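You operate a simulated robot arm through the tools that you are given. There is no shell and no other tool.

You run a simulated robot arm. Do the job below in one go: nothing can be reset, and whatever is moved stays where it is left.

## Task
Unload the grey meter at DARK and switch it off.
Fine: disc on the white mat; leave the slider at DARK and the blue arm swung aside.
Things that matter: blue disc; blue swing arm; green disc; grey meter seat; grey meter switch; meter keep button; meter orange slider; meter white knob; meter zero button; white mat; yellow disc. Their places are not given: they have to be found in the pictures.

It is judged by the outcome, as a careful person would: the job done as asked, and still so three seconds after it is handed in. It fails if anything else is knocked over, pushed out of place, dropped, spilled or broken.

## Robot
A 6-joint arm with a two-finger parallel gripper, fixed in place. Base frame: the origin is at the foot of the arm, x ahead of it, y to its left, z up. Readings come in mm, rad, newtons and seconds.
With the tool pointing down near the work surface it reaches from about 220 to 660 mm from the base axis. Its first joint turns from -1.152 to 1.152 rad. Payload 2.9 kg.
The tool frame sits at the grasp point between the pads (the TCP): z along the fingers, y along the line on which they close. The tips reach 30 mm beyond it. Largest opening 110 mm; finger width 20, thickness 10; the body of the gripper, 48 by 112 mm, starts 55 mm behind the TCP.
Orientation is that of the tool frame in the base frame, as a unit quaternion [x, y, z, w]. With the fingers straight down and closing along the base's y, the tool's x points along the base's -x, its y along +y and its z along -z.

## Interface
- The arm moves only by the tool arm_command. Its argument "steps" is a list of rows, each an object (a shift or turn left out is 0, a gripper value left out holds the last) with "linear": the shift along the tool's x, y, z in mm, a list of three; "delta_rot": the turn, a rotation vector about the tool's x, y, z in rad, a list of three; "grip": the gripper command, from -1 (fully open) to 1 (shut), values between in proportion. In form: [{"linear": [dx, dy, dz], "delta_rot": [rx, ry, rz], "grip": grip}, ...]. A call has 1 to 20 rows; each row is the pose to reach, as a shift and turn from the pose commanded when the call began, along the tool's axes at that moment. A row lasts 0.2 s, in which the tool goes at most 50 mm and 0.15 rad; a call with a longer step from one row to the next is refused whole, and so is a gripper value outside its range. A pose out of reach is approached as far as the arm can. The call stops where the force on the tool passes 60 N (or 10 N more than at its start, if that is more) or the arm is blocked; 0.2 s more then pass. The fingers move at their own pace (about 108 mm/s each) and stop on an object; they squeeze with about 34 N. The grip force told is the motor's: it shows also when the fingers shut on nothing. Time passes only in rows, and 0.2 s behind the last, so rows that repeat a pose let the fingers close. It gives the time, the measured TCP pose, the force on the tool (base axes), the opening and the grip force at its end, in the units of the frame above (readings bear some noise), with the torque about the TCP (base axes, N m) and any sound that the robot's microphone picked up, and new pictures: "show" is both (left out), scene, wrist or none.
- Cameras (640 x 400 px; columns grow to the right, rows downward): "scene" is fixed at [79.9, 428.9, 1402.7]; the picture's right is [-0.77, -0.64, 0.00], its down [-0.24, 0.29, -0.93] and it looks along [0.60, -0.71, -0.37] (base axes); focal length 323 px, centre (320, 200). "wrist" rides on the gripper at [73, 17, -103] in the tool frame; the picture's right is [-0.23, 0.97, 0.00], its down [-0.76, -0.18, -0.62] and it looks along [-0.61, -0.14, 0.78] (tool axes); focal length 222 px, centre (320, 200).
- measure_at(camera, pixels): for up to 12 pixels [column, row] of the newest picture of that camera ("zoom" is the newest enlarged one), the place [x, y, z] in the base frame of the surface seen there, good to about 2 mm. It takes no simulated time.
- inspect(camera, box): a new picture of the part [left, top, right, bottom] of that camera's present view, enlarged. It takes no simulated time.
- job_done(): hands the job in; it is judged then, once.

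Open the gripper and draw the arm clear of the work before you hand the job in, unless the task says otherwise.

The tools are called after "Emit:" as name(argument=value, ...) on one line, values as JSON. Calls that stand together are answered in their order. arm_command: Moves the arm, as the interface text tells. Its arguments: {"type":"object","properties":{"steps":{"type":"array","items":{"type":"object","properties":{"linear":{"type":"array","items":{"type":"number"}},"delta_rot":{"type":"array","items":{"type":"number"}},"grip":{"type":"number"}}}},"show":{"type":"string","enum":["both","scene","wrist","none"]}},"required":["steps"]} The other tools are called the same way: measure_at (camera, pixels) gives the place of the surface under pixels of a picture; inspect (camera, box) takes an enlarged picture of a part of a camera's view; job_done () hands the job in.

At the start:

```text
t: 0.0
position: [310.8, -61.6, 1323.6]
tool_rot: [0.0, 1.0, -0.001, 0.001]
ft_force: [-0.2, 0.9, 0.3]
ft_torque: [0.01, 0.0, -0.02]
width: 110.1
gripper_force: 0.0
```

scene: 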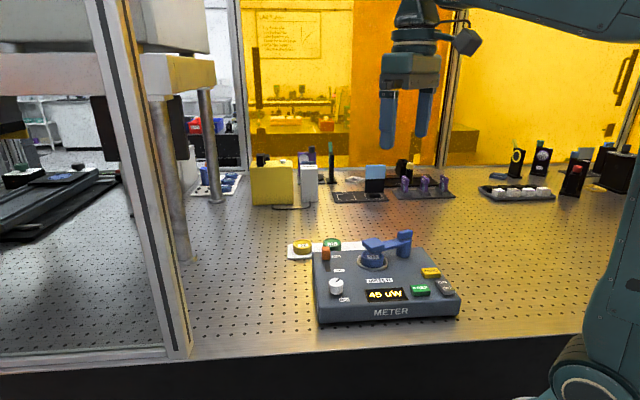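
wrist: 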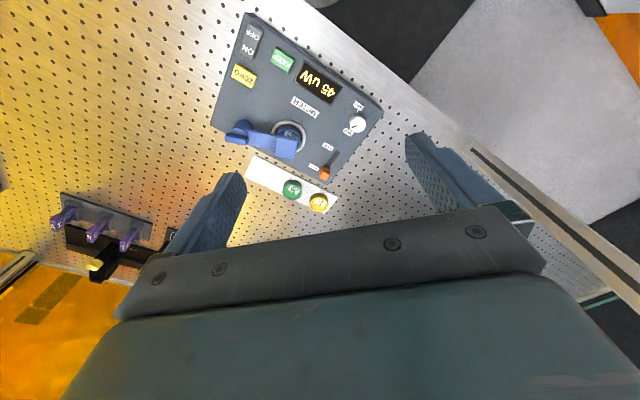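

The meter sits at about scene (385,285) with a blue arm over the seat; I'll enlarge both views to read the labels.

Emit:
inspect(camera="scene", box=[280, 220, 470, 335])

Emit:
inspect(camera="wrist", box=[200, 0, 400, 220])

```text
3.37 times, centred on (375, 278) of scene
```

zoom: 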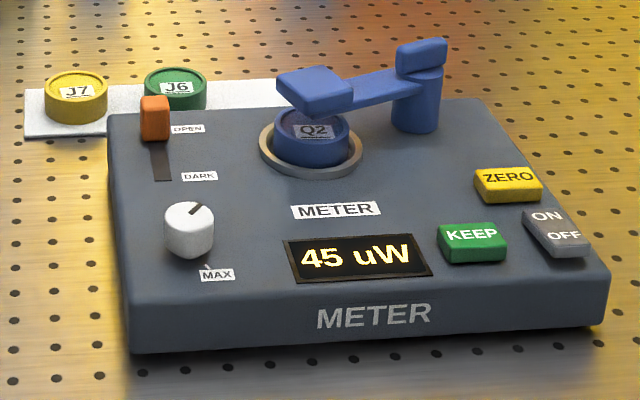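

```text
1.82 times, centred on (300, 110) of wrist
```

zoom: 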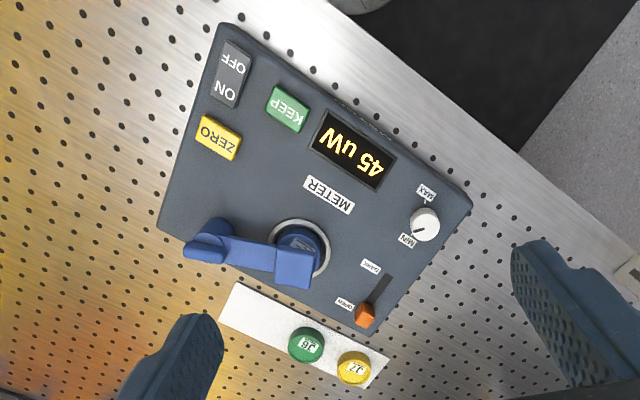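

The last enlarged picture (wrist) shows the blue arm over Q2, the slider at OPEN and the mat beyond; I'll measure the key points there.

Emit:
measure_at(camera="zoom", pixels=[[300, 235], [292, 262], [207, 245], [365, 315], [387, 278], [425, 225], [232, 62], [226, 90], [306, 345], [354, 368], [245, 310], [265, 330]])

Emit:
measure_at(camera="scene", pixels=[[373, 257], [373, 246], [404, 234], [326, 250], [327, 270], [336, 285], [441, 284], [446, 290], [332, 243], [303, 246], [291, 257], [372, 244]])

Emit:
inspect(camera="wrist", box=[220, 110, 350, 220])

```text
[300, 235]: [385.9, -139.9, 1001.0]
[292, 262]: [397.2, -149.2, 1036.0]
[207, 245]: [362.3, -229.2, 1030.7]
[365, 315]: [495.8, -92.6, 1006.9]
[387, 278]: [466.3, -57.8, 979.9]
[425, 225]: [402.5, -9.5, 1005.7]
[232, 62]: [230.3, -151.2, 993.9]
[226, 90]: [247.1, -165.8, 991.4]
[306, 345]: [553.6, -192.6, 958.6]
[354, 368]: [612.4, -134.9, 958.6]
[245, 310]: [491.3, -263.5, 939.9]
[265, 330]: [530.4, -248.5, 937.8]
```

```text
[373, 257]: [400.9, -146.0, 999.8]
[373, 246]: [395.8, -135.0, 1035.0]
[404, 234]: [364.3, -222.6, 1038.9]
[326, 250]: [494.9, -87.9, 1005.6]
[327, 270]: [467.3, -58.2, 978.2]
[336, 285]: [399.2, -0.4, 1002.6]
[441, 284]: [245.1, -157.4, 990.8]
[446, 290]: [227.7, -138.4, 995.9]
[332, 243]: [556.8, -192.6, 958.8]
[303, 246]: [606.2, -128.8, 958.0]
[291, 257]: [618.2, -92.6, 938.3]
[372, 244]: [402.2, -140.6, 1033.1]
```

```text
3.64 times, centred on (285, 165) of wrist
```

zoom: 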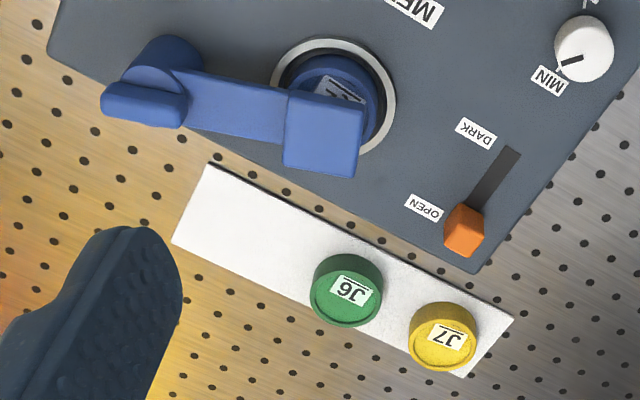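

Now measuring the mat corners, the arm's block, the groove ends and the seat ring in the newest zoom.

Emit:
measure_at(camera="zoom", pixels=[[210, 168], [176, 240], [510, 318], [468, 374], [290, 95], [358, 100], [350, 172], [287, 162], [512, 152], [480, 200], [272, 75], [394, 120]])

Emit:
measure_at(camera="zoom", pixels=[[180, 120], [108, 110], [120, 88], [188, 95], [165, 45], [150, 70], [200, 120], [335, 62], [372, 98], [352, 290], [445, 335], [240, 235]])

Emit:
inspect(camera="scene", box=[350, 225, 420, 275])

```text
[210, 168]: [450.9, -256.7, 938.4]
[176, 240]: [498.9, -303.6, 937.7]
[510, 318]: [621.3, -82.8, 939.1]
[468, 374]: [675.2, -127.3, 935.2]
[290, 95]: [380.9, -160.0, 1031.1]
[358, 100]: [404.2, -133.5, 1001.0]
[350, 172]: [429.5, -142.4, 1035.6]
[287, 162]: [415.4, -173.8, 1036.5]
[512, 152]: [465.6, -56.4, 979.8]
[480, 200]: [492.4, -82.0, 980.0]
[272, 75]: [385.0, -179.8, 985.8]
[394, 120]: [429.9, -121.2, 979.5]
```

```text
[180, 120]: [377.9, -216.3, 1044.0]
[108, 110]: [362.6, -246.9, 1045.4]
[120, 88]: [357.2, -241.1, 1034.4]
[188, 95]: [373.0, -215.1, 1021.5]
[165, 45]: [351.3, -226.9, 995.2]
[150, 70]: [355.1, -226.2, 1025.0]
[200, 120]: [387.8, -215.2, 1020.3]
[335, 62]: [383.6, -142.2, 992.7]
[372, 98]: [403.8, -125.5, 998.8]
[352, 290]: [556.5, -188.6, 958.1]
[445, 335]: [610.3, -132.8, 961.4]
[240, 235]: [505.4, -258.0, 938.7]
```

```text
8.00 times, centred on (385, 250) of scene
```

zoom: 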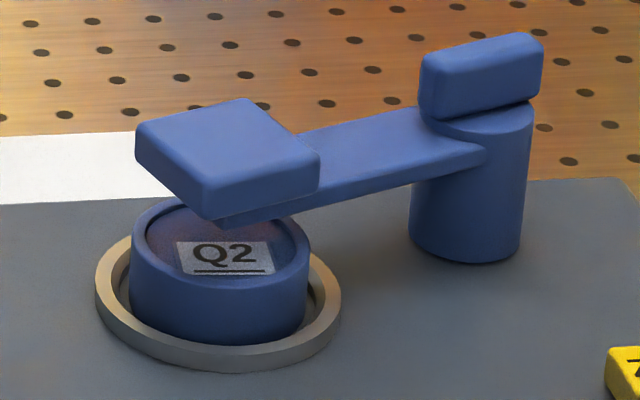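

Arm post is near (357,-227), tip block over the disc near (404,-150). I'll look closer at the slider region and at the switch.

Emit:
inspect(camera="scene", box=[305, 240, 369, 280])

Emit:
inspect(camera="wrist", box=[300, 90, 380, 190])

```text
10.00 times, centred on (337, 260) of scene
```

zoom: 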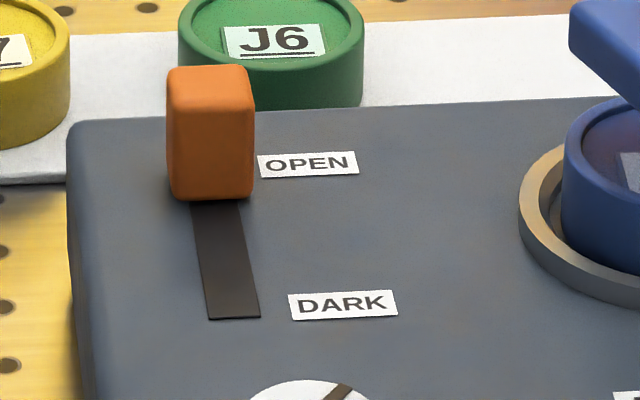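

```text
4.00 times, centred on (340, 140) of wrist
```

zoom: 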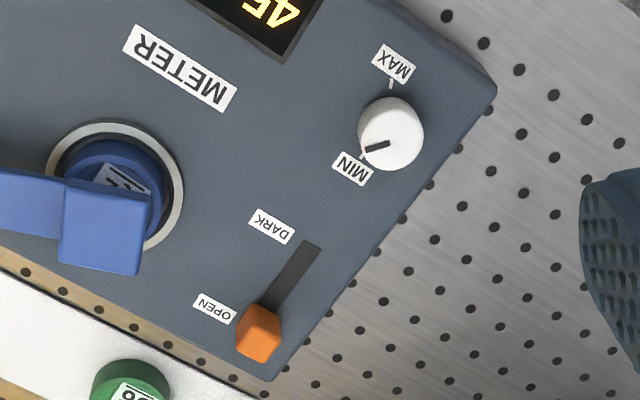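

The wrist zoom shows OPEN label at (215,308), DARK label at (271,226), groove end (310,244); measuring these.

Emit:
measure_at(camera="zoom", pixels=[[215, 308], [271, 226], [310, 244], [275, 300], [265, 318], [258, 345], [240, 335], [280, 335], [272, 380], [495, 88], [130, 122], [50, 165]])

Emit:
inspect(camera="scene", box=[416, 260, 464, 300])

```text
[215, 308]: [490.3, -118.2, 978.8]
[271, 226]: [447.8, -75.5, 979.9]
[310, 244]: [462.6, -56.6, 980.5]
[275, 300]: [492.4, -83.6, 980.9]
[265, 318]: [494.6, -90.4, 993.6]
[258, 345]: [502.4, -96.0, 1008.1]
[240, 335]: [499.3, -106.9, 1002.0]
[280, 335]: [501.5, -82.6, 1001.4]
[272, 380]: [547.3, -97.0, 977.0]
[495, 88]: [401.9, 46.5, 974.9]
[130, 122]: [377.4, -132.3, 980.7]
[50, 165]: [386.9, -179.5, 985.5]
```

```text
10.00 times, centred on (440, 280) of scene
```

zoom: 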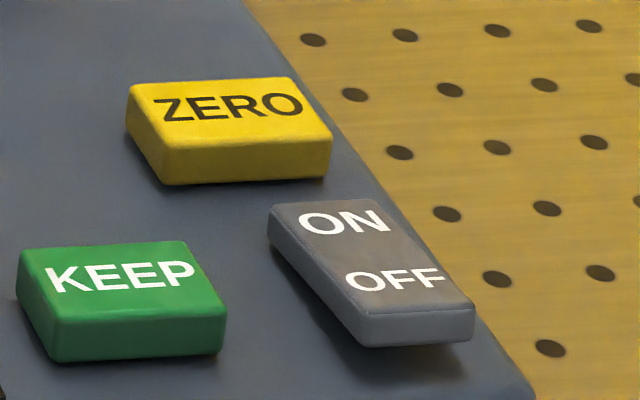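

Knob centre is near (501,-95), top z≈1008, and the meter is turned 45° so the slider runs along (-0.71,0.71). I move above the slider with the jaws turned along its travel and half closed.

Emit:
arm_command(steps=[{"linear": [-27.1, -4.9, 31.4], "delta_rot": [0, 0, -0.112], "grip": 0.2}, {"linear": [-54.3, -9.7, 62.9], "delta_rot": [0, 0, -0.224]}, {"linear": [-81.4, -14.6, 94.3], "delta_rot": [0, 0, -0.336]}, {"linear": [-108.6, -19.4, 125.7], "delta_rot": [0, 0, -0.449]}, {"linear": [-135.7, -24.3, 157.1], "delta_rot": [0, 0, -0.561]}, {"linear": [-162.9, -29.1, 188.6], "delta_rot": [0, 0, -0.673]}, {"linear": [-190, -34, 220], "delta_rot": [0, 0, -0.785]}, {"linear": [-190, -34, 220], "delta_rot": [0, 0, -0.785]}])

```text
t: 1.8
position: [502.9, -97.2, 1105.2]
tool_rot: [-0.383, 0.924, 0.0, 0.001]
ft_force: [0.8, 0.5, 0.3]
ft_torque: [0.01, -0.02, 0.02]
width: 44.1
gripper_force: 0.0
```

scene: 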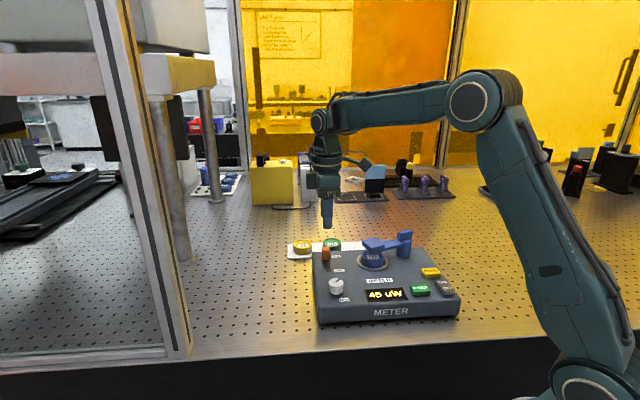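
wrist: 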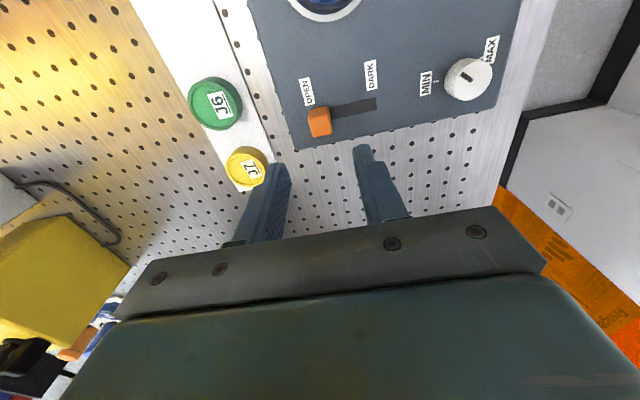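

The wrist now shows the orange knob at (320,120), with the jaws aligned to the groove. I take a zoom and measure the knob.

Emit:
inspect(camera="wrist", box=[280, 50, 400, 150])

Emit:
measure_at(camera="wrist", pixels=[[320, 115], [310, 108], [329, 107], [320, 128], [375, 103], [305, 91], [370, 75], [295, 148], [360, 15]])

```text
4.00 times, centred on (340, 100) of wrist
```

zoom: 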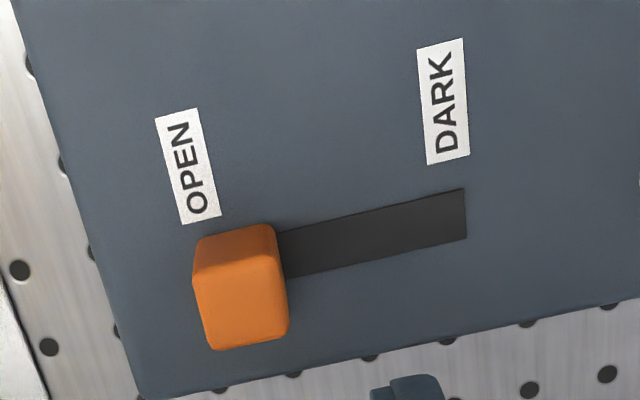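

```text
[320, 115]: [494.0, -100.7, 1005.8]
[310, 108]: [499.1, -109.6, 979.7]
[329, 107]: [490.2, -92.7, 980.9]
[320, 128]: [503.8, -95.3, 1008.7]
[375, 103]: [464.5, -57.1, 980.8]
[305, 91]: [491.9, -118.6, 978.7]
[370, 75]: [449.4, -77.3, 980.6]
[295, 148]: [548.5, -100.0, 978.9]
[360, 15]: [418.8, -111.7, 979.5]
```

Knob centre is about (502,-95), under the tool at (503,-97). I descend so the tips end around z 987, then close on the knob.

Emit:
arm_command(steps=[{"linear": [0, 1, 30]}, {"linear": [0, 2, 60]}, {"linear": [0, 2, 80]}, {"linear": [0, 2, 88]}, {"linear": [0, 2, 88]}])

```text
t: 3.0
position: [499.7, -94.9, 1017.7]
tool_rot: [-0.383, 0.924, 0.0, 0.002]
ft_force: [0.2, -1.3, -0.4]
ft_torque: [0.01, -0.02, -0.01]
width: 43.8
gripper_force: 0.3
```

scene: 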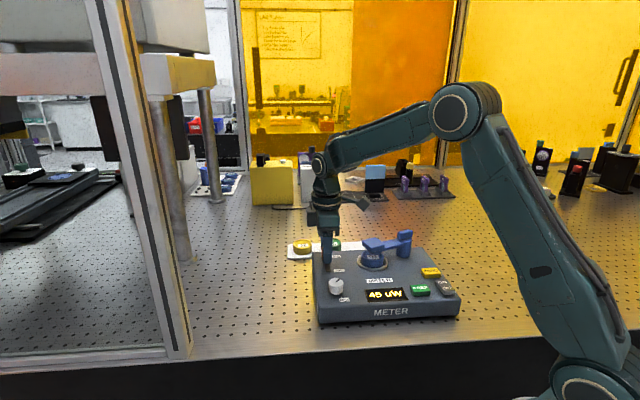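
wrist: 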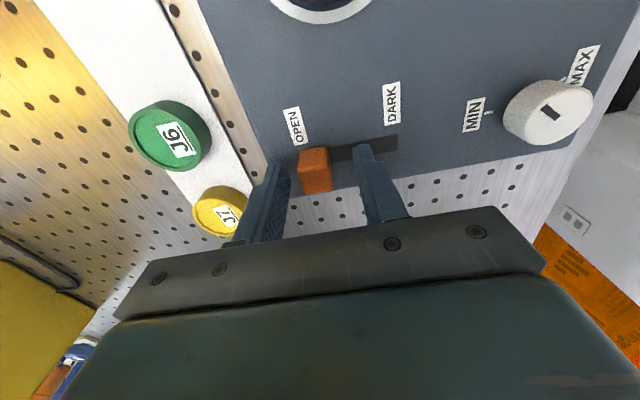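

The orange knob (315,170) appears between the two finger tips (275,165) and (362,150). I check the places.

Emit:
measure_at(camera="wrist", pixels=[[315, 160], [318, 180], [303, 165], [329, 165], [275, 168], [363, 150], [372, 165], [397, 142]])

Emit:
inspect(camera="wrist", box=[240, 100, 420, 230])

```text
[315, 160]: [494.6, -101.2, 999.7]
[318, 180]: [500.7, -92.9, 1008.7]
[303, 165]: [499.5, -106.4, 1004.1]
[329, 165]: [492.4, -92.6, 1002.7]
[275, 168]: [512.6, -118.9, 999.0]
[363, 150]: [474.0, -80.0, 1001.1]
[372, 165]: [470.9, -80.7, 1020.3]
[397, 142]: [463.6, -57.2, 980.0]
```

```text
3.08 times, centred on (330, 165) of wrist
```

zoom: 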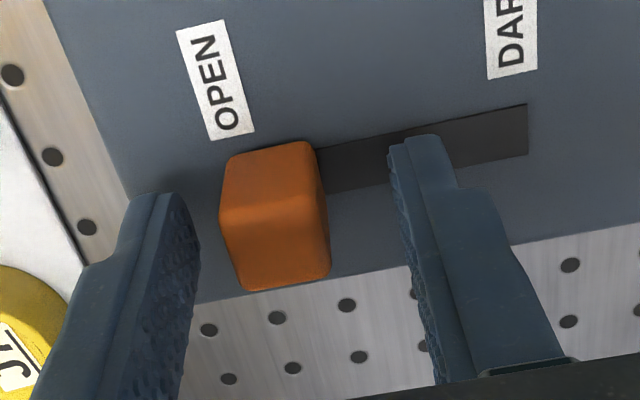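

The knob and fingers line up. I close on the knob and hold.

Emit:
arm_command(steps=[{"grip": 1}, {"grip": 1}, {"grip": 1}], show="wrist")

```text
t: 3.8
position: [500.0, -94.6, 1018.0]
tool_rot: [-0.383, 0.924, -0.001, 0.0]
ft_force: [1.9, -0.6, -3.0]
ft_torque: [0.14, -0.05, 0.0]
width: 19.7
gripper_force: 44.7
```

wrist: 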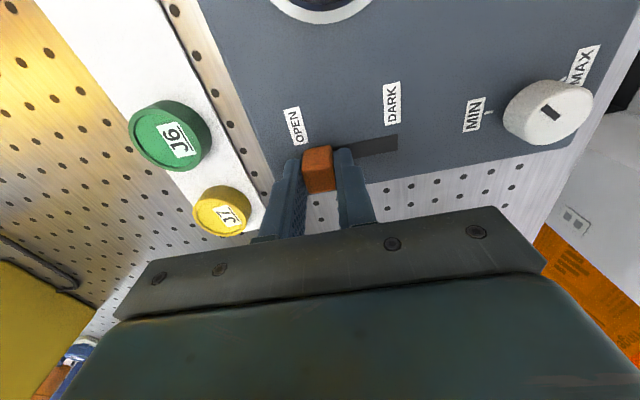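

Gripped at 19.7 mm. I slide along tool +y (toward DARK) 40 mm in small steps, watching the force.

Emit:
arm_command(steps=[{"linear": [0, 5, 0]}, {"linear": [0, 10, 0]}, {"linear": [0, 16, 0]}, {"linear": [0, 22, 0]}, {"linear": [0, 28, 0]}, {"linear": [0, 34, 0]}, {"linear": [0, 40, 0]}])

```text
t: 5.4
position: [473.7, -67.4, 1016.8]
tool_rot: [-0.381, 0.924, -0.002, 0.002]
ft_force: [-0.2, -0.5, 23.0]
ft_torque: [0.22, 0.32, 0.13]
width: 19.7
gripper_force: 45.3
```

scene: 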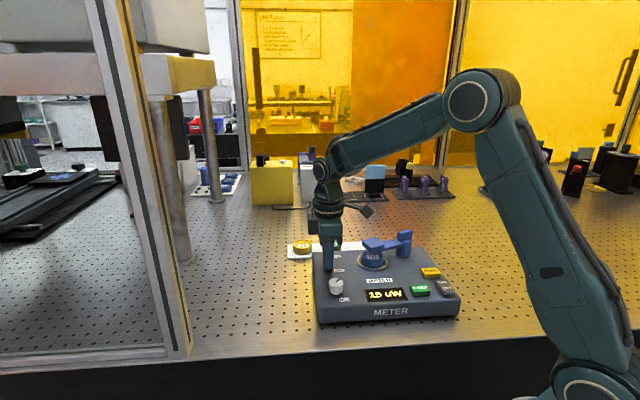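
wrist: 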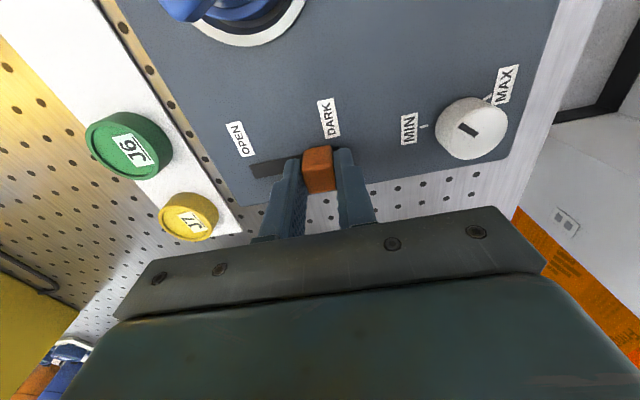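

Slider moved about 38 mm and the display now reads ~15 uW; the knob isn't quite at DARK. I push on in small steps until it stops.

Emit:
arm_command(steps=[{"linear": [0, 42, -0.5]}, {"linear": [0, 44, -1]}, {"linear": [0, 46, -1]}, {"linear": [0, 48, -1]}, {"linear": [0, 50, -1]}])

```text
t: 5.8
position: [468.7, -64.1, 1017.3]
tool_rot: [-0.371, 0.928, -0.016, 0.015]
ft_force: [17.4, -13.3, -13.5]
ft_torque: [0.55, 0.17, 0.92]
width: 20.5
gripper_force: 44.9
stopped in row 1: the force on the tool passed its limit at 94 N (the readings are from after the stop); the commanded pose is now the measured one
```

scene: 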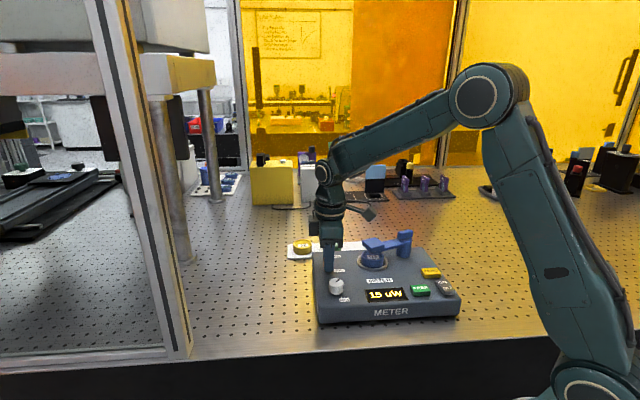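
wrist: 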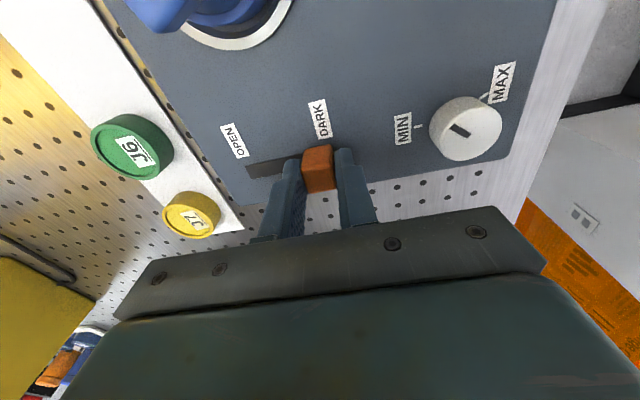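

The slider met its end stop at u≈-377, just where DARK should be. I open the jaws and rise to check it.

Emit:
arm_command(steps=[{"grip": 0.2}, {"grip": 0.2}, {"linear": [0, 0, -20]}, {"linear": [0, 0, -60]}, {"linear": [0, 0, -100]}, {"linear": [0, 0, -100]}])

Emit:
inspect(camera="wrist", box=[240, 40, 400, 180])

Emit:
inspect(camera="scene", box=[280, 220, 470, 335])

```text
t: 7.2
position: [463.9, -58.8, 1119.6]
tool_rot: [-0.372, 0.928, -0.014, 0.014]
ft_force: [0.4, -0.7, 0.6]
ft_torque: [-0.01, -0.01, -0.03]
width: 43.8
gripper_force: 0.1
```

scene: 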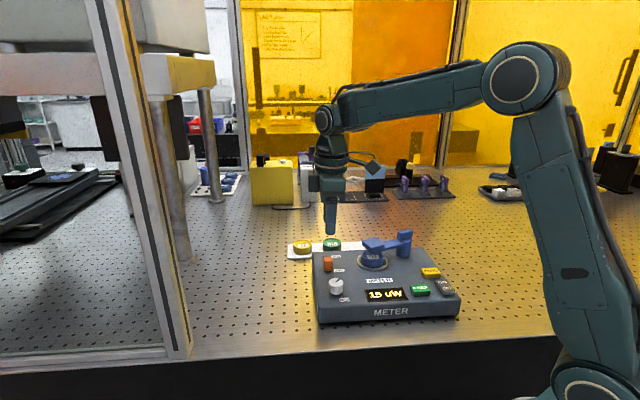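
wrist: 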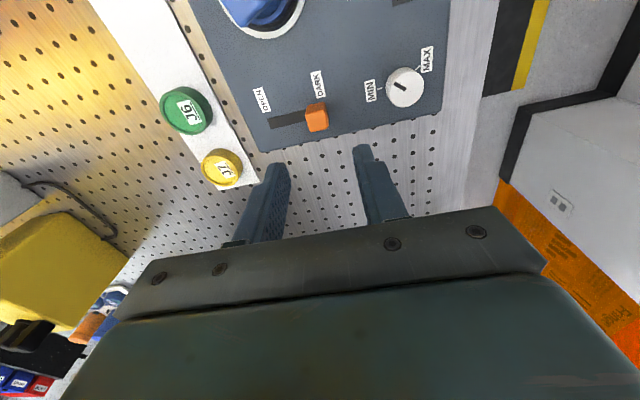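

```text
2.86 times, centred on (320, 110) of wrist
```

zoom: 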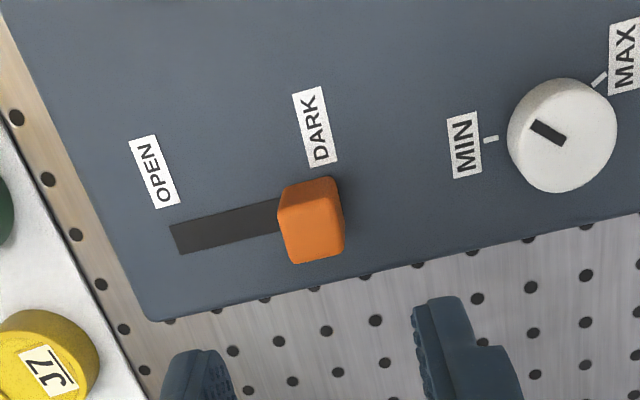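

```text
3.37 times, centred on (375, 278) of scene
```

zoom: 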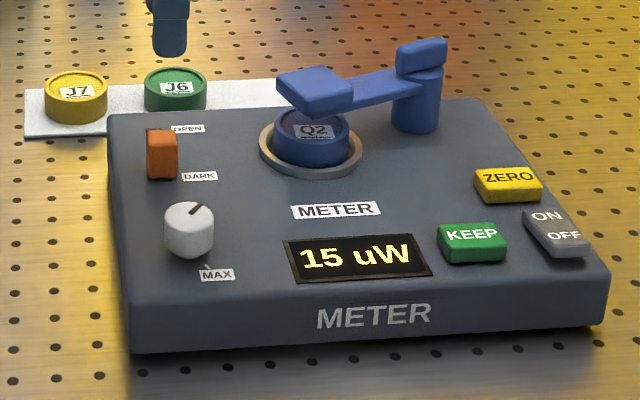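

The slider now covers the DARK end of its slot and the meter has not shifted. Next I level the tool, turn it square to the base, and go above the blue arm to see it better, closing the fingers for pushing.

Emit:
arm_command(steps=[{"linear": [18, -3.8, -5.2], "delta_rot": [-0.0048, 0.0048, 0.127], "grip": 1}, {"linear": [36, -7.6, -10.3], "delta_rot": [-0.0096, 0.0096, 0.254]}, {"linear": [54, -11.4, -15.5], "delta_rot": [-0.0144, 0.0144, 0.381]}, {"linear": [72, -15, -20.6], "delta_rot": [-0.0191, 0.0191, 0.509]}, {"linear": [90, -19, -25.8], "delta_rot": [-0.0239, 0.0239, 0.636]}, {"linear": [108.7, -22.7, -30.9], "delta_rot": [-0.0287, 0.0287, 0.763]}, {"linear": [108.7, -22.7, -30.9], "delta_rot": [-0.0287, 0.0287, 0.763]}])

Emit:
inspect(camera="wrist", box=[200, 20, 440, 200])

```text
t: 8.8
position: [398.1, -151.8, 1149.1]
tool_rot: [0.002, 1.0, 0.0, 0.001]
ft_force: [0.1, 0.3, -0.6]
ft_torque: [-0.02, 0.01, 0.02]
width: 0.0
gripper_force: 34.0
```

scene: 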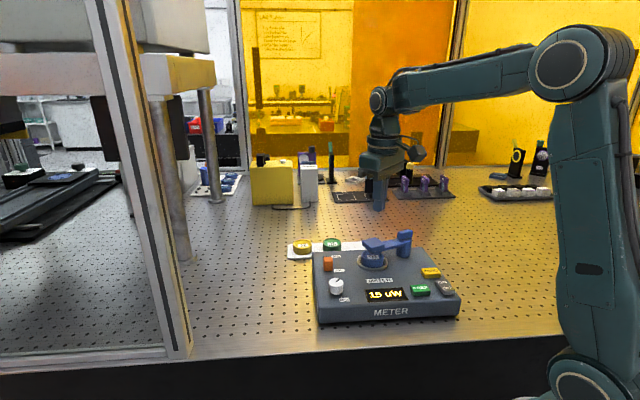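
wrist: 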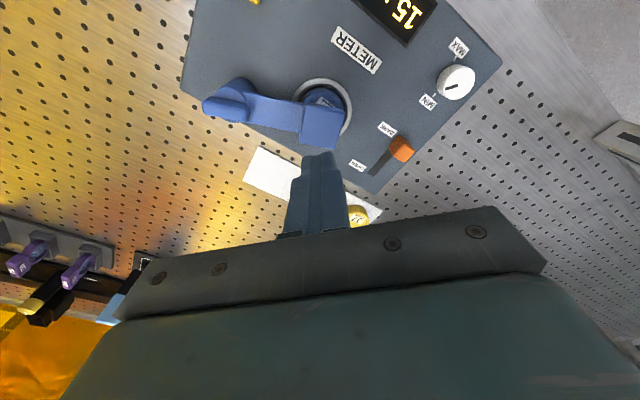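

```text
2.22 times, centred on (320, 110) of wrist
```

zoom: 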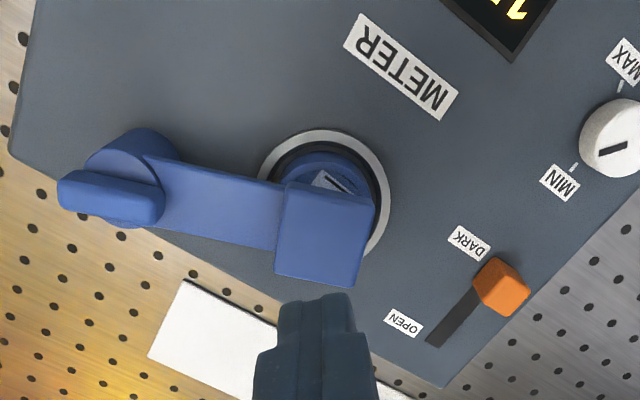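

I measure the block's corners, bar, post, ring and disc in this zoom.

Emit:
measure_at(camera="zoom", pixels=[[293, 190], [372, 200], [357, 280], [278, 268], [325, 235], [220, 210], [60, 190], [162, 208], [135, 135], [262, 165], [388, 200], [330, 135]])

Emit:
measure_at(camera="zoom", pixels=[[368, 188], [300, 158], [340, 160], [110, 170], [75, 180], [150, 180], [190, 285], [155, 352], [320, 172], [372, 235], [350, 285], [165, 160]])

```text
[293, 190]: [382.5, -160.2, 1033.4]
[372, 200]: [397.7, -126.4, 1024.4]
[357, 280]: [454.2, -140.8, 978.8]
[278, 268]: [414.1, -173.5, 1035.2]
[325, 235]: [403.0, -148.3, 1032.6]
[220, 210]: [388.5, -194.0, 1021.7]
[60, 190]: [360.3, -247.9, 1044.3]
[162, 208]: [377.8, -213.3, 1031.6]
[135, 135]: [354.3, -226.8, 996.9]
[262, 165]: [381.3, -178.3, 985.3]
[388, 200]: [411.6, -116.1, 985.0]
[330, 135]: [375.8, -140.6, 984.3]
```

```text
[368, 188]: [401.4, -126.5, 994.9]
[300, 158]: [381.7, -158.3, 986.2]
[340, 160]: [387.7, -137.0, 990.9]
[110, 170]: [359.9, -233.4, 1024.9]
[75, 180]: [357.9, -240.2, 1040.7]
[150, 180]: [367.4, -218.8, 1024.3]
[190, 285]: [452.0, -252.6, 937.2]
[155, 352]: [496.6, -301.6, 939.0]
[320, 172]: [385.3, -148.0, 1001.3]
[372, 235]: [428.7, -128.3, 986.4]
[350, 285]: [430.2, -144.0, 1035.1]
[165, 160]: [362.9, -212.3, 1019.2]
```

Block centre ≈(406,-151.5), pivot ≈(367,-231), radius 89, arm direction 64°. I bring the closed fingers down beside the block on the front side, at about (365,-131), tips near z 1018.

Emit:
arm_command(steps=[{"linear": [16, 10, 10]}, {"linear": [32.5, 20.5, 30]}, {"linear": [32.5, 20.5, 70]}, {"linear": [32.5, 20.5, 101]}, {"linear": [32.5, 20.5, 101]}])

Emit:
inspect(camera="scene", box=[330, 200, 430, 280])

```text
t: 9.9
position: [366.8, -128.6, 1045.3]
tool_rot: [0.001, 1.0, 0.001, 0.001]
ft_force: [-0.2, 0.1, 0.0]
ft_torque: [0.02, 0.04, 0.03]
width: 0.1
gripper_force: 34.6
```

scene: 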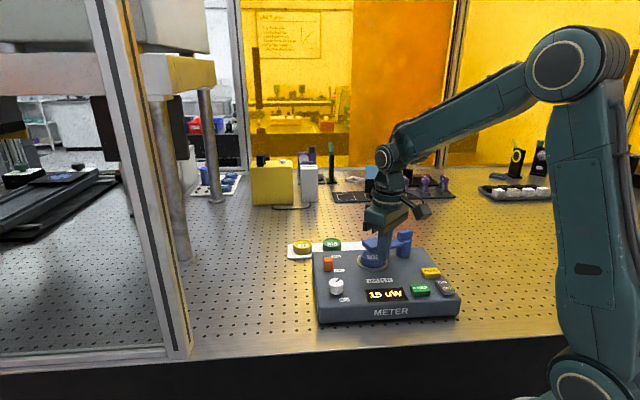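
wrist: 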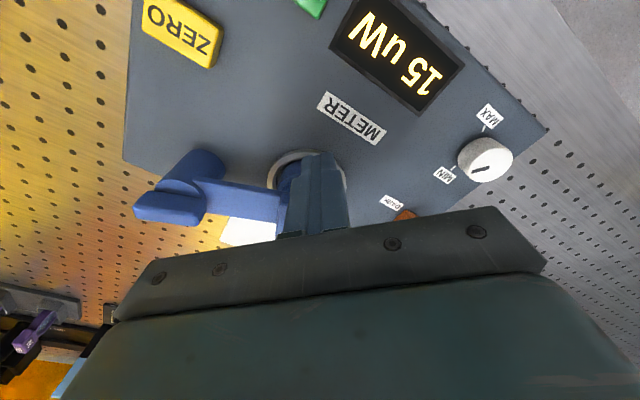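

```text
5.00 times, centred on (380, 240) of scene
```

zoom: 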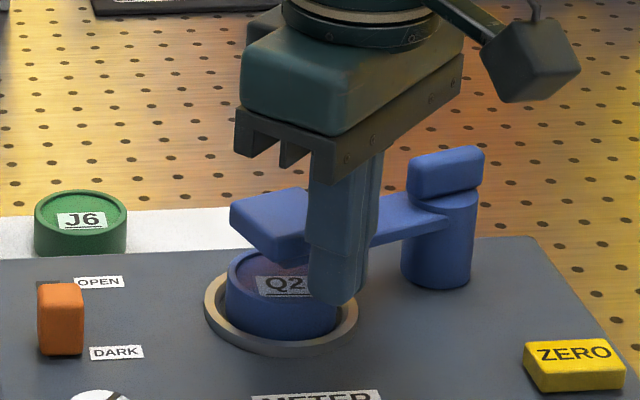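

The fingers stand in front of the block, tips at z≈1015, well above the disc (1003). I push the block gently backward along its arc for the first ~14° and look at the force.

Emit:
arm_command(steps=[{"linear": [-6, -7, 0]}, {"linear": [-12.3, -13.7, 0]}, {"linear": [-17.5, -14.7, 0]}, {"linear": [-23, -15.9, 0]}, {"linear": [-28, -17.5, 0]}, {"linear": [-33.4, -19.3, 0]}])

Emit:
inspect(camera="scene", box=[330, 200, 430, 280])

```text
t: 11.3
position: [399.3, -148.6, 1046.8]
tool_rot: [0.0, 1.0, 0.0, 0.0]
ft_force: [-0.6, -1.1, 1.0]
ft_torque: [0.01, 0.04, 0.0]
width: 0.0
gripper_force: 33.9
```

scene: 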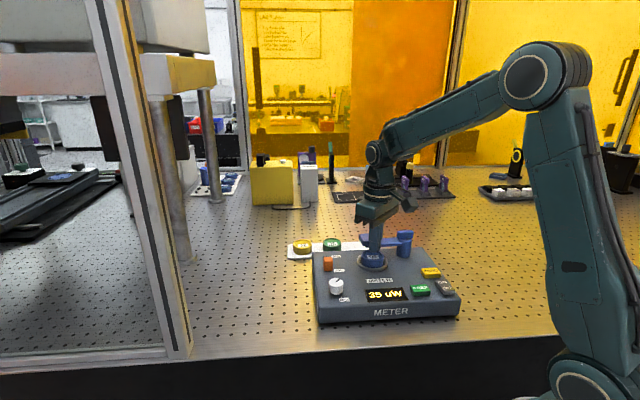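
wrist: 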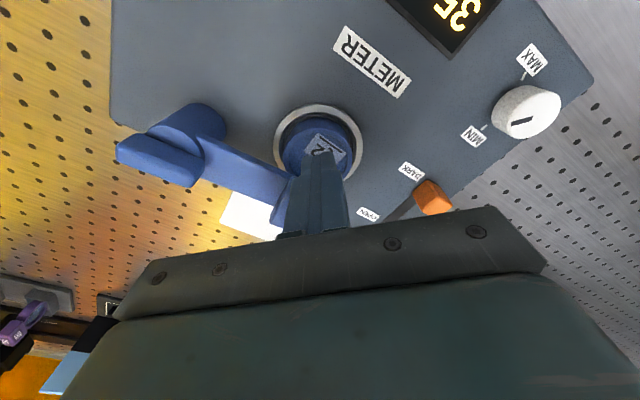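

```text
5.00 times, centred on (380, 240) of scene
```

zoom: 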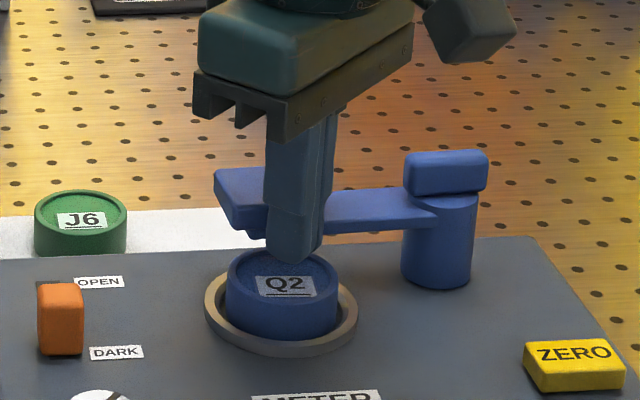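

The arm swings freely (force ~1 N) and the display stays lit. I keep pushing it round along the arc, to about 100° from its start.

Emit:
arm_command(steps=[{"linear": [-7, -3.3, 0]}, {"linear": [-14, -7, 0]}, {"linear": [-20.5, -11.4, 0]}, {"linear": [-26.6, -16.3, 0]}, {"linear": [-32.2, -21.7, 0]}, {"linear": [-37.3, -27.6, 0]}, {"linear": [-41.8, -33.9, 0]}, {"linear": [-45.8, -40.6, 0]}, {"linear": [-49.2, -47.6, 0]}, {"linear": [-52, -55, 0]}, {"linear": [-54.1, -62.5, 0]}, {"linear": [-55.6, -70.2, 0]}, {"linear": [-56.4, -78, 0]}, {"linear": [-56.5, -85.8, 0]}, {"linear": [-55.9, -93.6, 0]}, {"linear": [-54.6, -101.3, 0]}, {"linear": [-52.6, -108.8, 0]}, {"linear": [-50, -116.2, 0]}])

Emit:
inspect(camera="scene", box=[330, 200, 430, 280])

```text
t: 15.2
position: [449.3, -265.6, 1046.5]
tool_rot: [0.001, 1.0, -0.001, 0.001]
ft_force: [-0.1, 0.1, -0.3]
ft_torque: [0.02, 0.0, -0.01]
width: 0.0
gripper_force: 33.3
```

scene: 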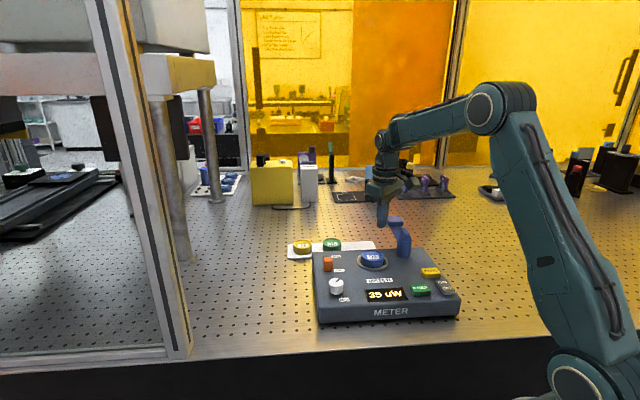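
wrist: 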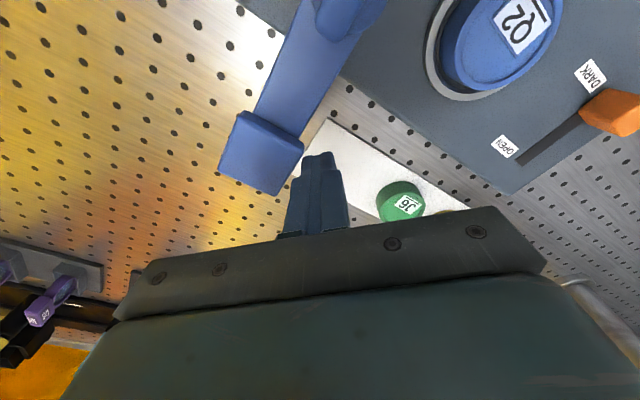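

```text
5.00 times, centred on (380, 240) of scene
```

zoom: 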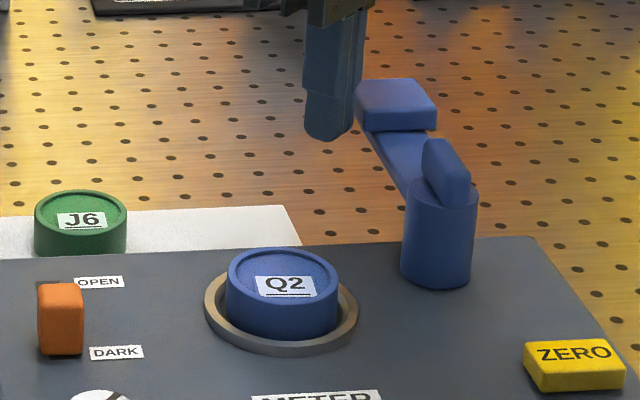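

The blue arm is swung about 104° aside and the disc is exposed. I back off, rise, and go above the disc with jaws opening, turning the tool to -0.5 rad.

Emit:
arm_command(steps=[{"linear": [-6, 7, 0]}, {"linear": [-6, 7, -40]}, {"linear": [-6, 7, -80], "grip": -0.4}, {"linear": [6, 34, -85], "delta_rot": [0, 0, -0.125]}, {"linear": [18, 61, -85], "delta_rot": [0, 0, -0.25]}, {"linear": [31, 88, -85], "delta_rot": [0, 0, -0.375]}, {"linear": [44, 116, -85], "delta_rot": [0, 0, -0.5]}, {"linear": [44, 116, -85], "delta_rot": [0, 0, -0.5]}])

Emit:
inspect(camera="wrist", box=[200, 20, 440, 170])

```text
t: 16.9
position: [403.6, -149.8, 1132.3]
tool_rot: [-0.247, 0.969, 0.0, 0.001]
ft_force: [-0.2, -0.4, -0.1]
ft_torque: [0.0, 0.0, 0.0]
width: 77.1
gripper_force: 0.1
```

scene: 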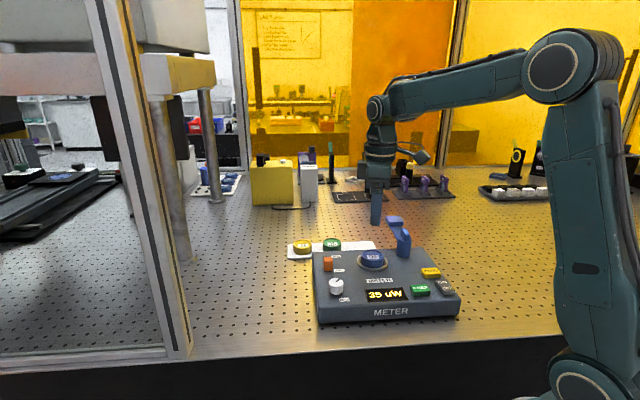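
wrist: 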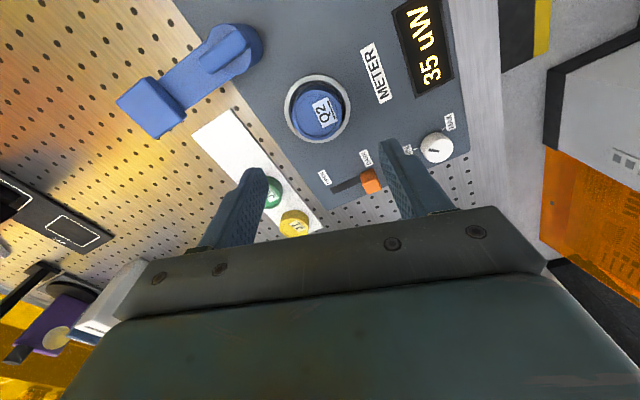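

```text
2.67 times, centred on (320, 95) of wrist
```

zoom: 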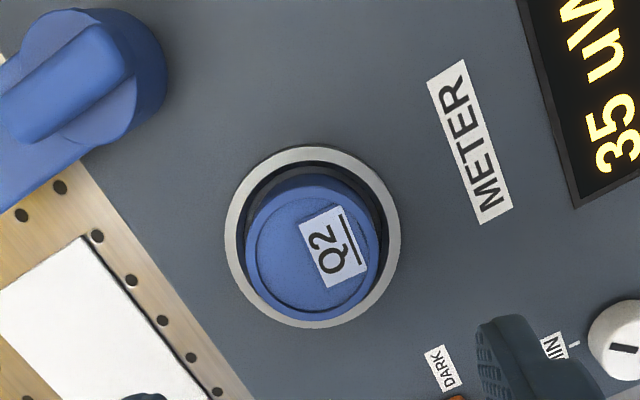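

The disc is in view at zoom (315,250). I measure the disc's rim, ring and mat corner.

Emit:
measure_at(camera="zoom", pixels=[[228, 235], [398, 230], [312, 150], [312, 323], [315, 250], [252, 250], [376, 250], [312, 308], [312, 192], [85, 240], [290, 190], [250, 200]])

Emit:
measure_at(camera="wrist", pixels=[[150, 105], [132, 108], [170, 75], [230, 45], [195, 130], [232, 110], [273, 195], [295, 222], [215, 140], [245, 160]])

```text
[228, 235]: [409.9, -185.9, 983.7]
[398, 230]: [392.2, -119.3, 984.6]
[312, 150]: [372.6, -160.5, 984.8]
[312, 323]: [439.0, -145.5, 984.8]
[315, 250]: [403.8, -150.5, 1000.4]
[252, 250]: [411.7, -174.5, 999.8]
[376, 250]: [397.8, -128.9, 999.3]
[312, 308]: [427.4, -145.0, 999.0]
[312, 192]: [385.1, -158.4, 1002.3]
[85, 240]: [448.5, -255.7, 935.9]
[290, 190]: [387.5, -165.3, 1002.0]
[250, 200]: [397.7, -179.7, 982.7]
```

```text
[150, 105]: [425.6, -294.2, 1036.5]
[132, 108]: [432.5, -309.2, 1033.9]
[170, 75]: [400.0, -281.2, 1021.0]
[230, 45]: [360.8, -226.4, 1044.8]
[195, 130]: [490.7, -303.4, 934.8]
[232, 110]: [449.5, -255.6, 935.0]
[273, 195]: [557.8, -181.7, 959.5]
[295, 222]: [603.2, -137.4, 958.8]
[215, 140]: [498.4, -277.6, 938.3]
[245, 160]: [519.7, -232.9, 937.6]
```

Disc centre ≈(405.5,-152), diameter ≈47, top z≈1001, ring top 985. I lower the open jaws so the tips end at about z 988, just above the ring.

Emit:
arm_command(steps=[{"linear": [-0.6, -2.8, 40]}, {"linear": [-0.6, -2.8, 75]}, {"linear": [-0.6, -2.8, 100]}, {"linear": [-0.6, -2.8, 113]}, {"linear": [-0.6, -2.8, 113]}])

Emit:
inspect(camera="scene", box=[330, 200, 430, 280])

```text
t: 18.1
position: [406.6, -151.9, 1018.8]
tool_rot: [-0.246, 0.969, -0.001, 0.001]
ft_force: [-0.4, 0.4, 0.1]
ft_torque: [0.01, 0.02, 0.04]
width: 76.9
gripper_force: 0.1
```

scene: 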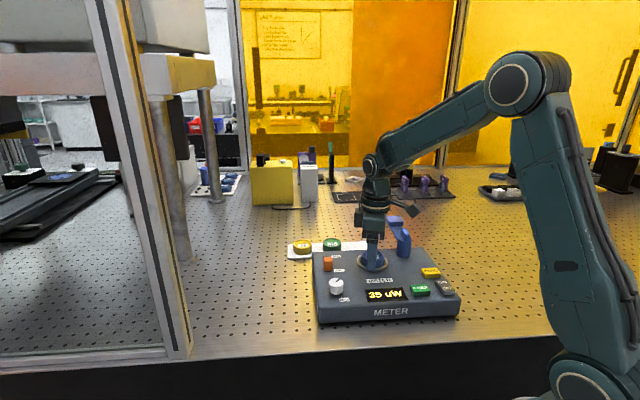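
wrist: 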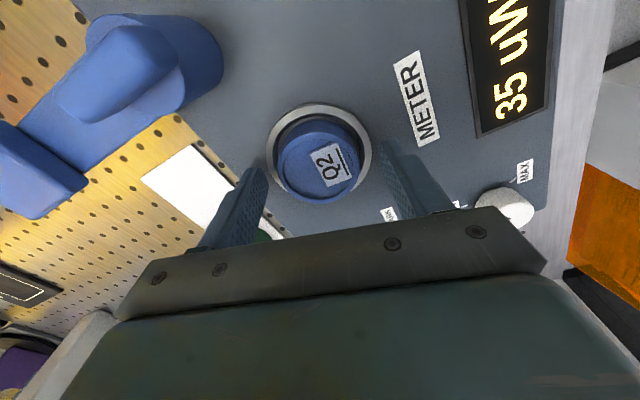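

```text
5.00 times, centred on (380, 240) of scene
```

zoom: 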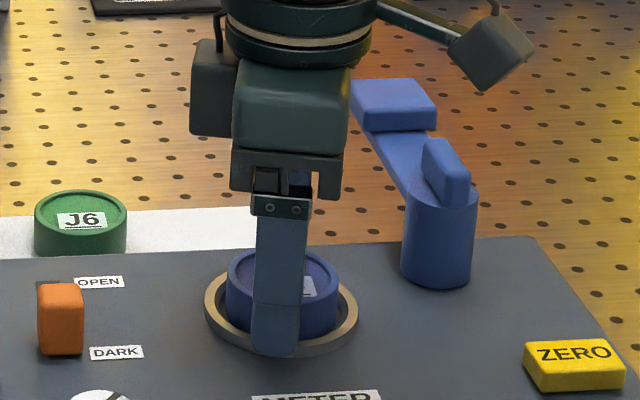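

The jaws straddle the disc. I close on it and lift a little.

Emit:
arm_command(steps=[{"grip": 1}, {"grip": 1}, {"grip": 1}, {"grip": 1}])

```text
t: 19.1
position: [407.3, -150.6, 1019.3]
tool_rot: [-0.246, 0.969, 0.0, 0.001]
ft_force: [0.4, -0.6, 0.0]
ft_torque: [0.0, 0.02, -0.01]
width: 49.9
gripper_force: 34.5
```

scene: 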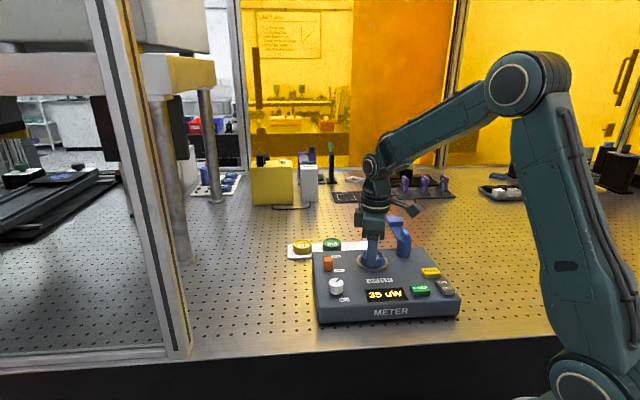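
wrist: 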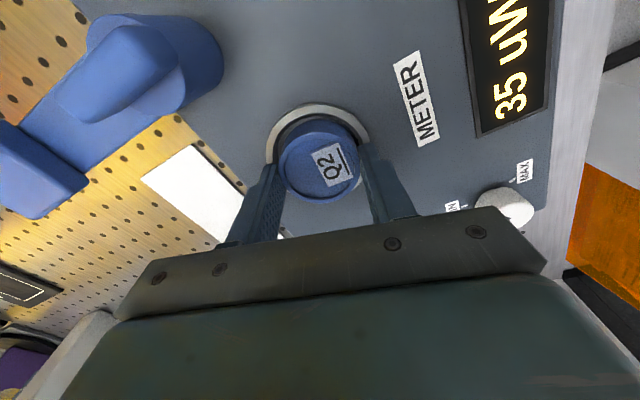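

Gripped at 49.9 mm. I lift slowly at first, then to a travel height.

Emit:
arm_command(steps=[{"linear": [0, 0, -5]}, {"linear": [0, 0, -15]}, {"linear": [0, 0, -35]}, {"linear": [0, 0, -60]}, {"linear": [0, 0, -80]}, {"linear": [0, 0, -80]}])

```text
t: 20.6
position: [408.7, -151.7, 1099.8]
tool_rot: [-0.246, 0.969, -0.001, 0.001]
ft_force: [0.1, -0.1, -0.1]
ft_torque: [0.04, 0.0, 0.0]
width: 0.0
gripper_force: 34.0
```

scene: 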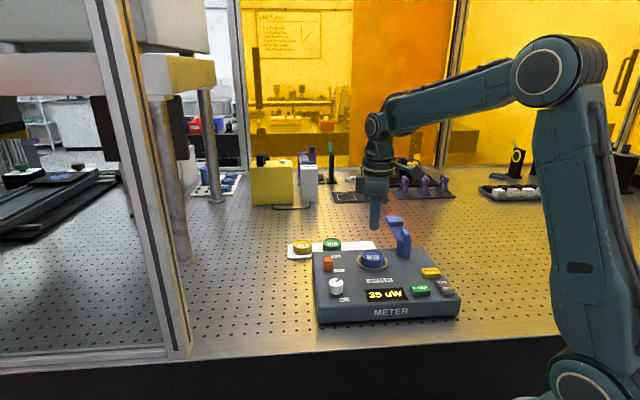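
wrist: 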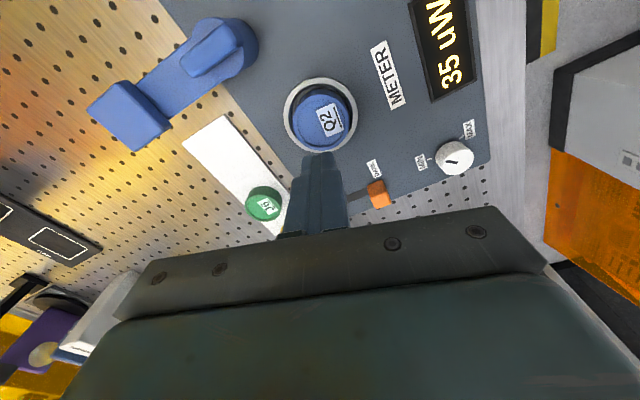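

The fingers shut to 0 while lifting: the disc stayed in its seat. I inspect its state up close.

Emit:
inspect(camera="wrist", box=[260, 60, 380, 160])

Emit:
inspect(camera="scene", box=[340, 230, 404, 280])

```text
4.00 times, centred on (320, 110) of wrist
```

zoom: 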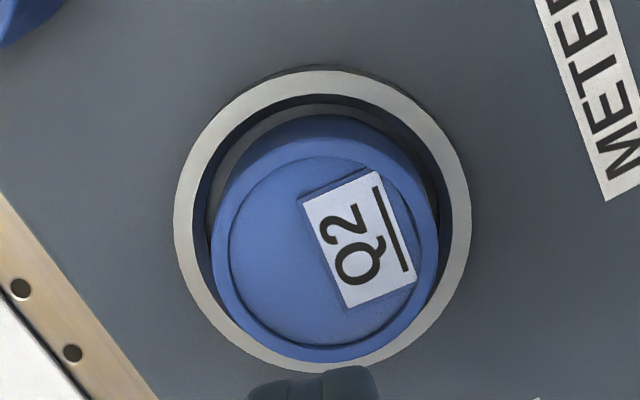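

```text
8.00 times, centred on (372, 255) of scene
```

zoom: 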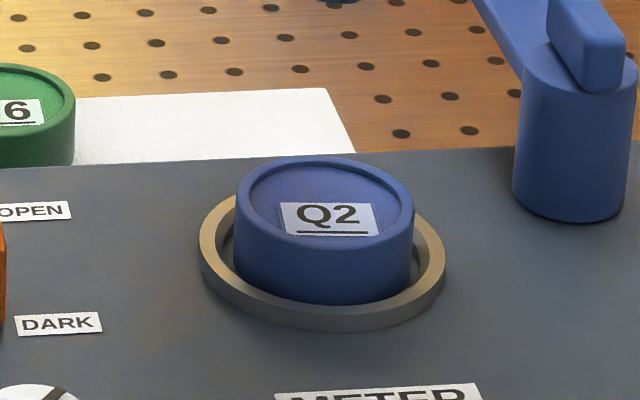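

I measure the disc's top rim and ring now.

Emit:
measure_at(camera="zoom", pixels=[[245, 190], [405, 200], [325, 165], [325, 243], [325, 195], [300, 295], [205, 235], [440, 255], [320, 325], [325, 280]])

Emit:
measure_at(camera="wrist", pixels=[[315, 125], [318, 147], [347, 125], [369, 125], [290, 125], [325, 79], [320, 100], [337, 142], [298, 140], [340, 105]])

```text
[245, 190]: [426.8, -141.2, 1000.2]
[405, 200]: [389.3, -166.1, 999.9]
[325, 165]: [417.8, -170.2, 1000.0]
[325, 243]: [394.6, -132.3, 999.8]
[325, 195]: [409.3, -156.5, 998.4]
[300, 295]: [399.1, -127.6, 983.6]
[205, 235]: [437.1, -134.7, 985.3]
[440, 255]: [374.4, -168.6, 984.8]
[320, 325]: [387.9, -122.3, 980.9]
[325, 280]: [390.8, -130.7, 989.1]
```

```text
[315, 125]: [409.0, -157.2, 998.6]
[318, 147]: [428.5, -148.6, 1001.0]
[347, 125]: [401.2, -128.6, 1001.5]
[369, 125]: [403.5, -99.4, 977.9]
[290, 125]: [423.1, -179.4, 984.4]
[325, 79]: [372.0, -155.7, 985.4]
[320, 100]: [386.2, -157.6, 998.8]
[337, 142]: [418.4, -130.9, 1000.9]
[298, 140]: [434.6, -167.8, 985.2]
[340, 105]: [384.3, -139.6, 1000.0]
```

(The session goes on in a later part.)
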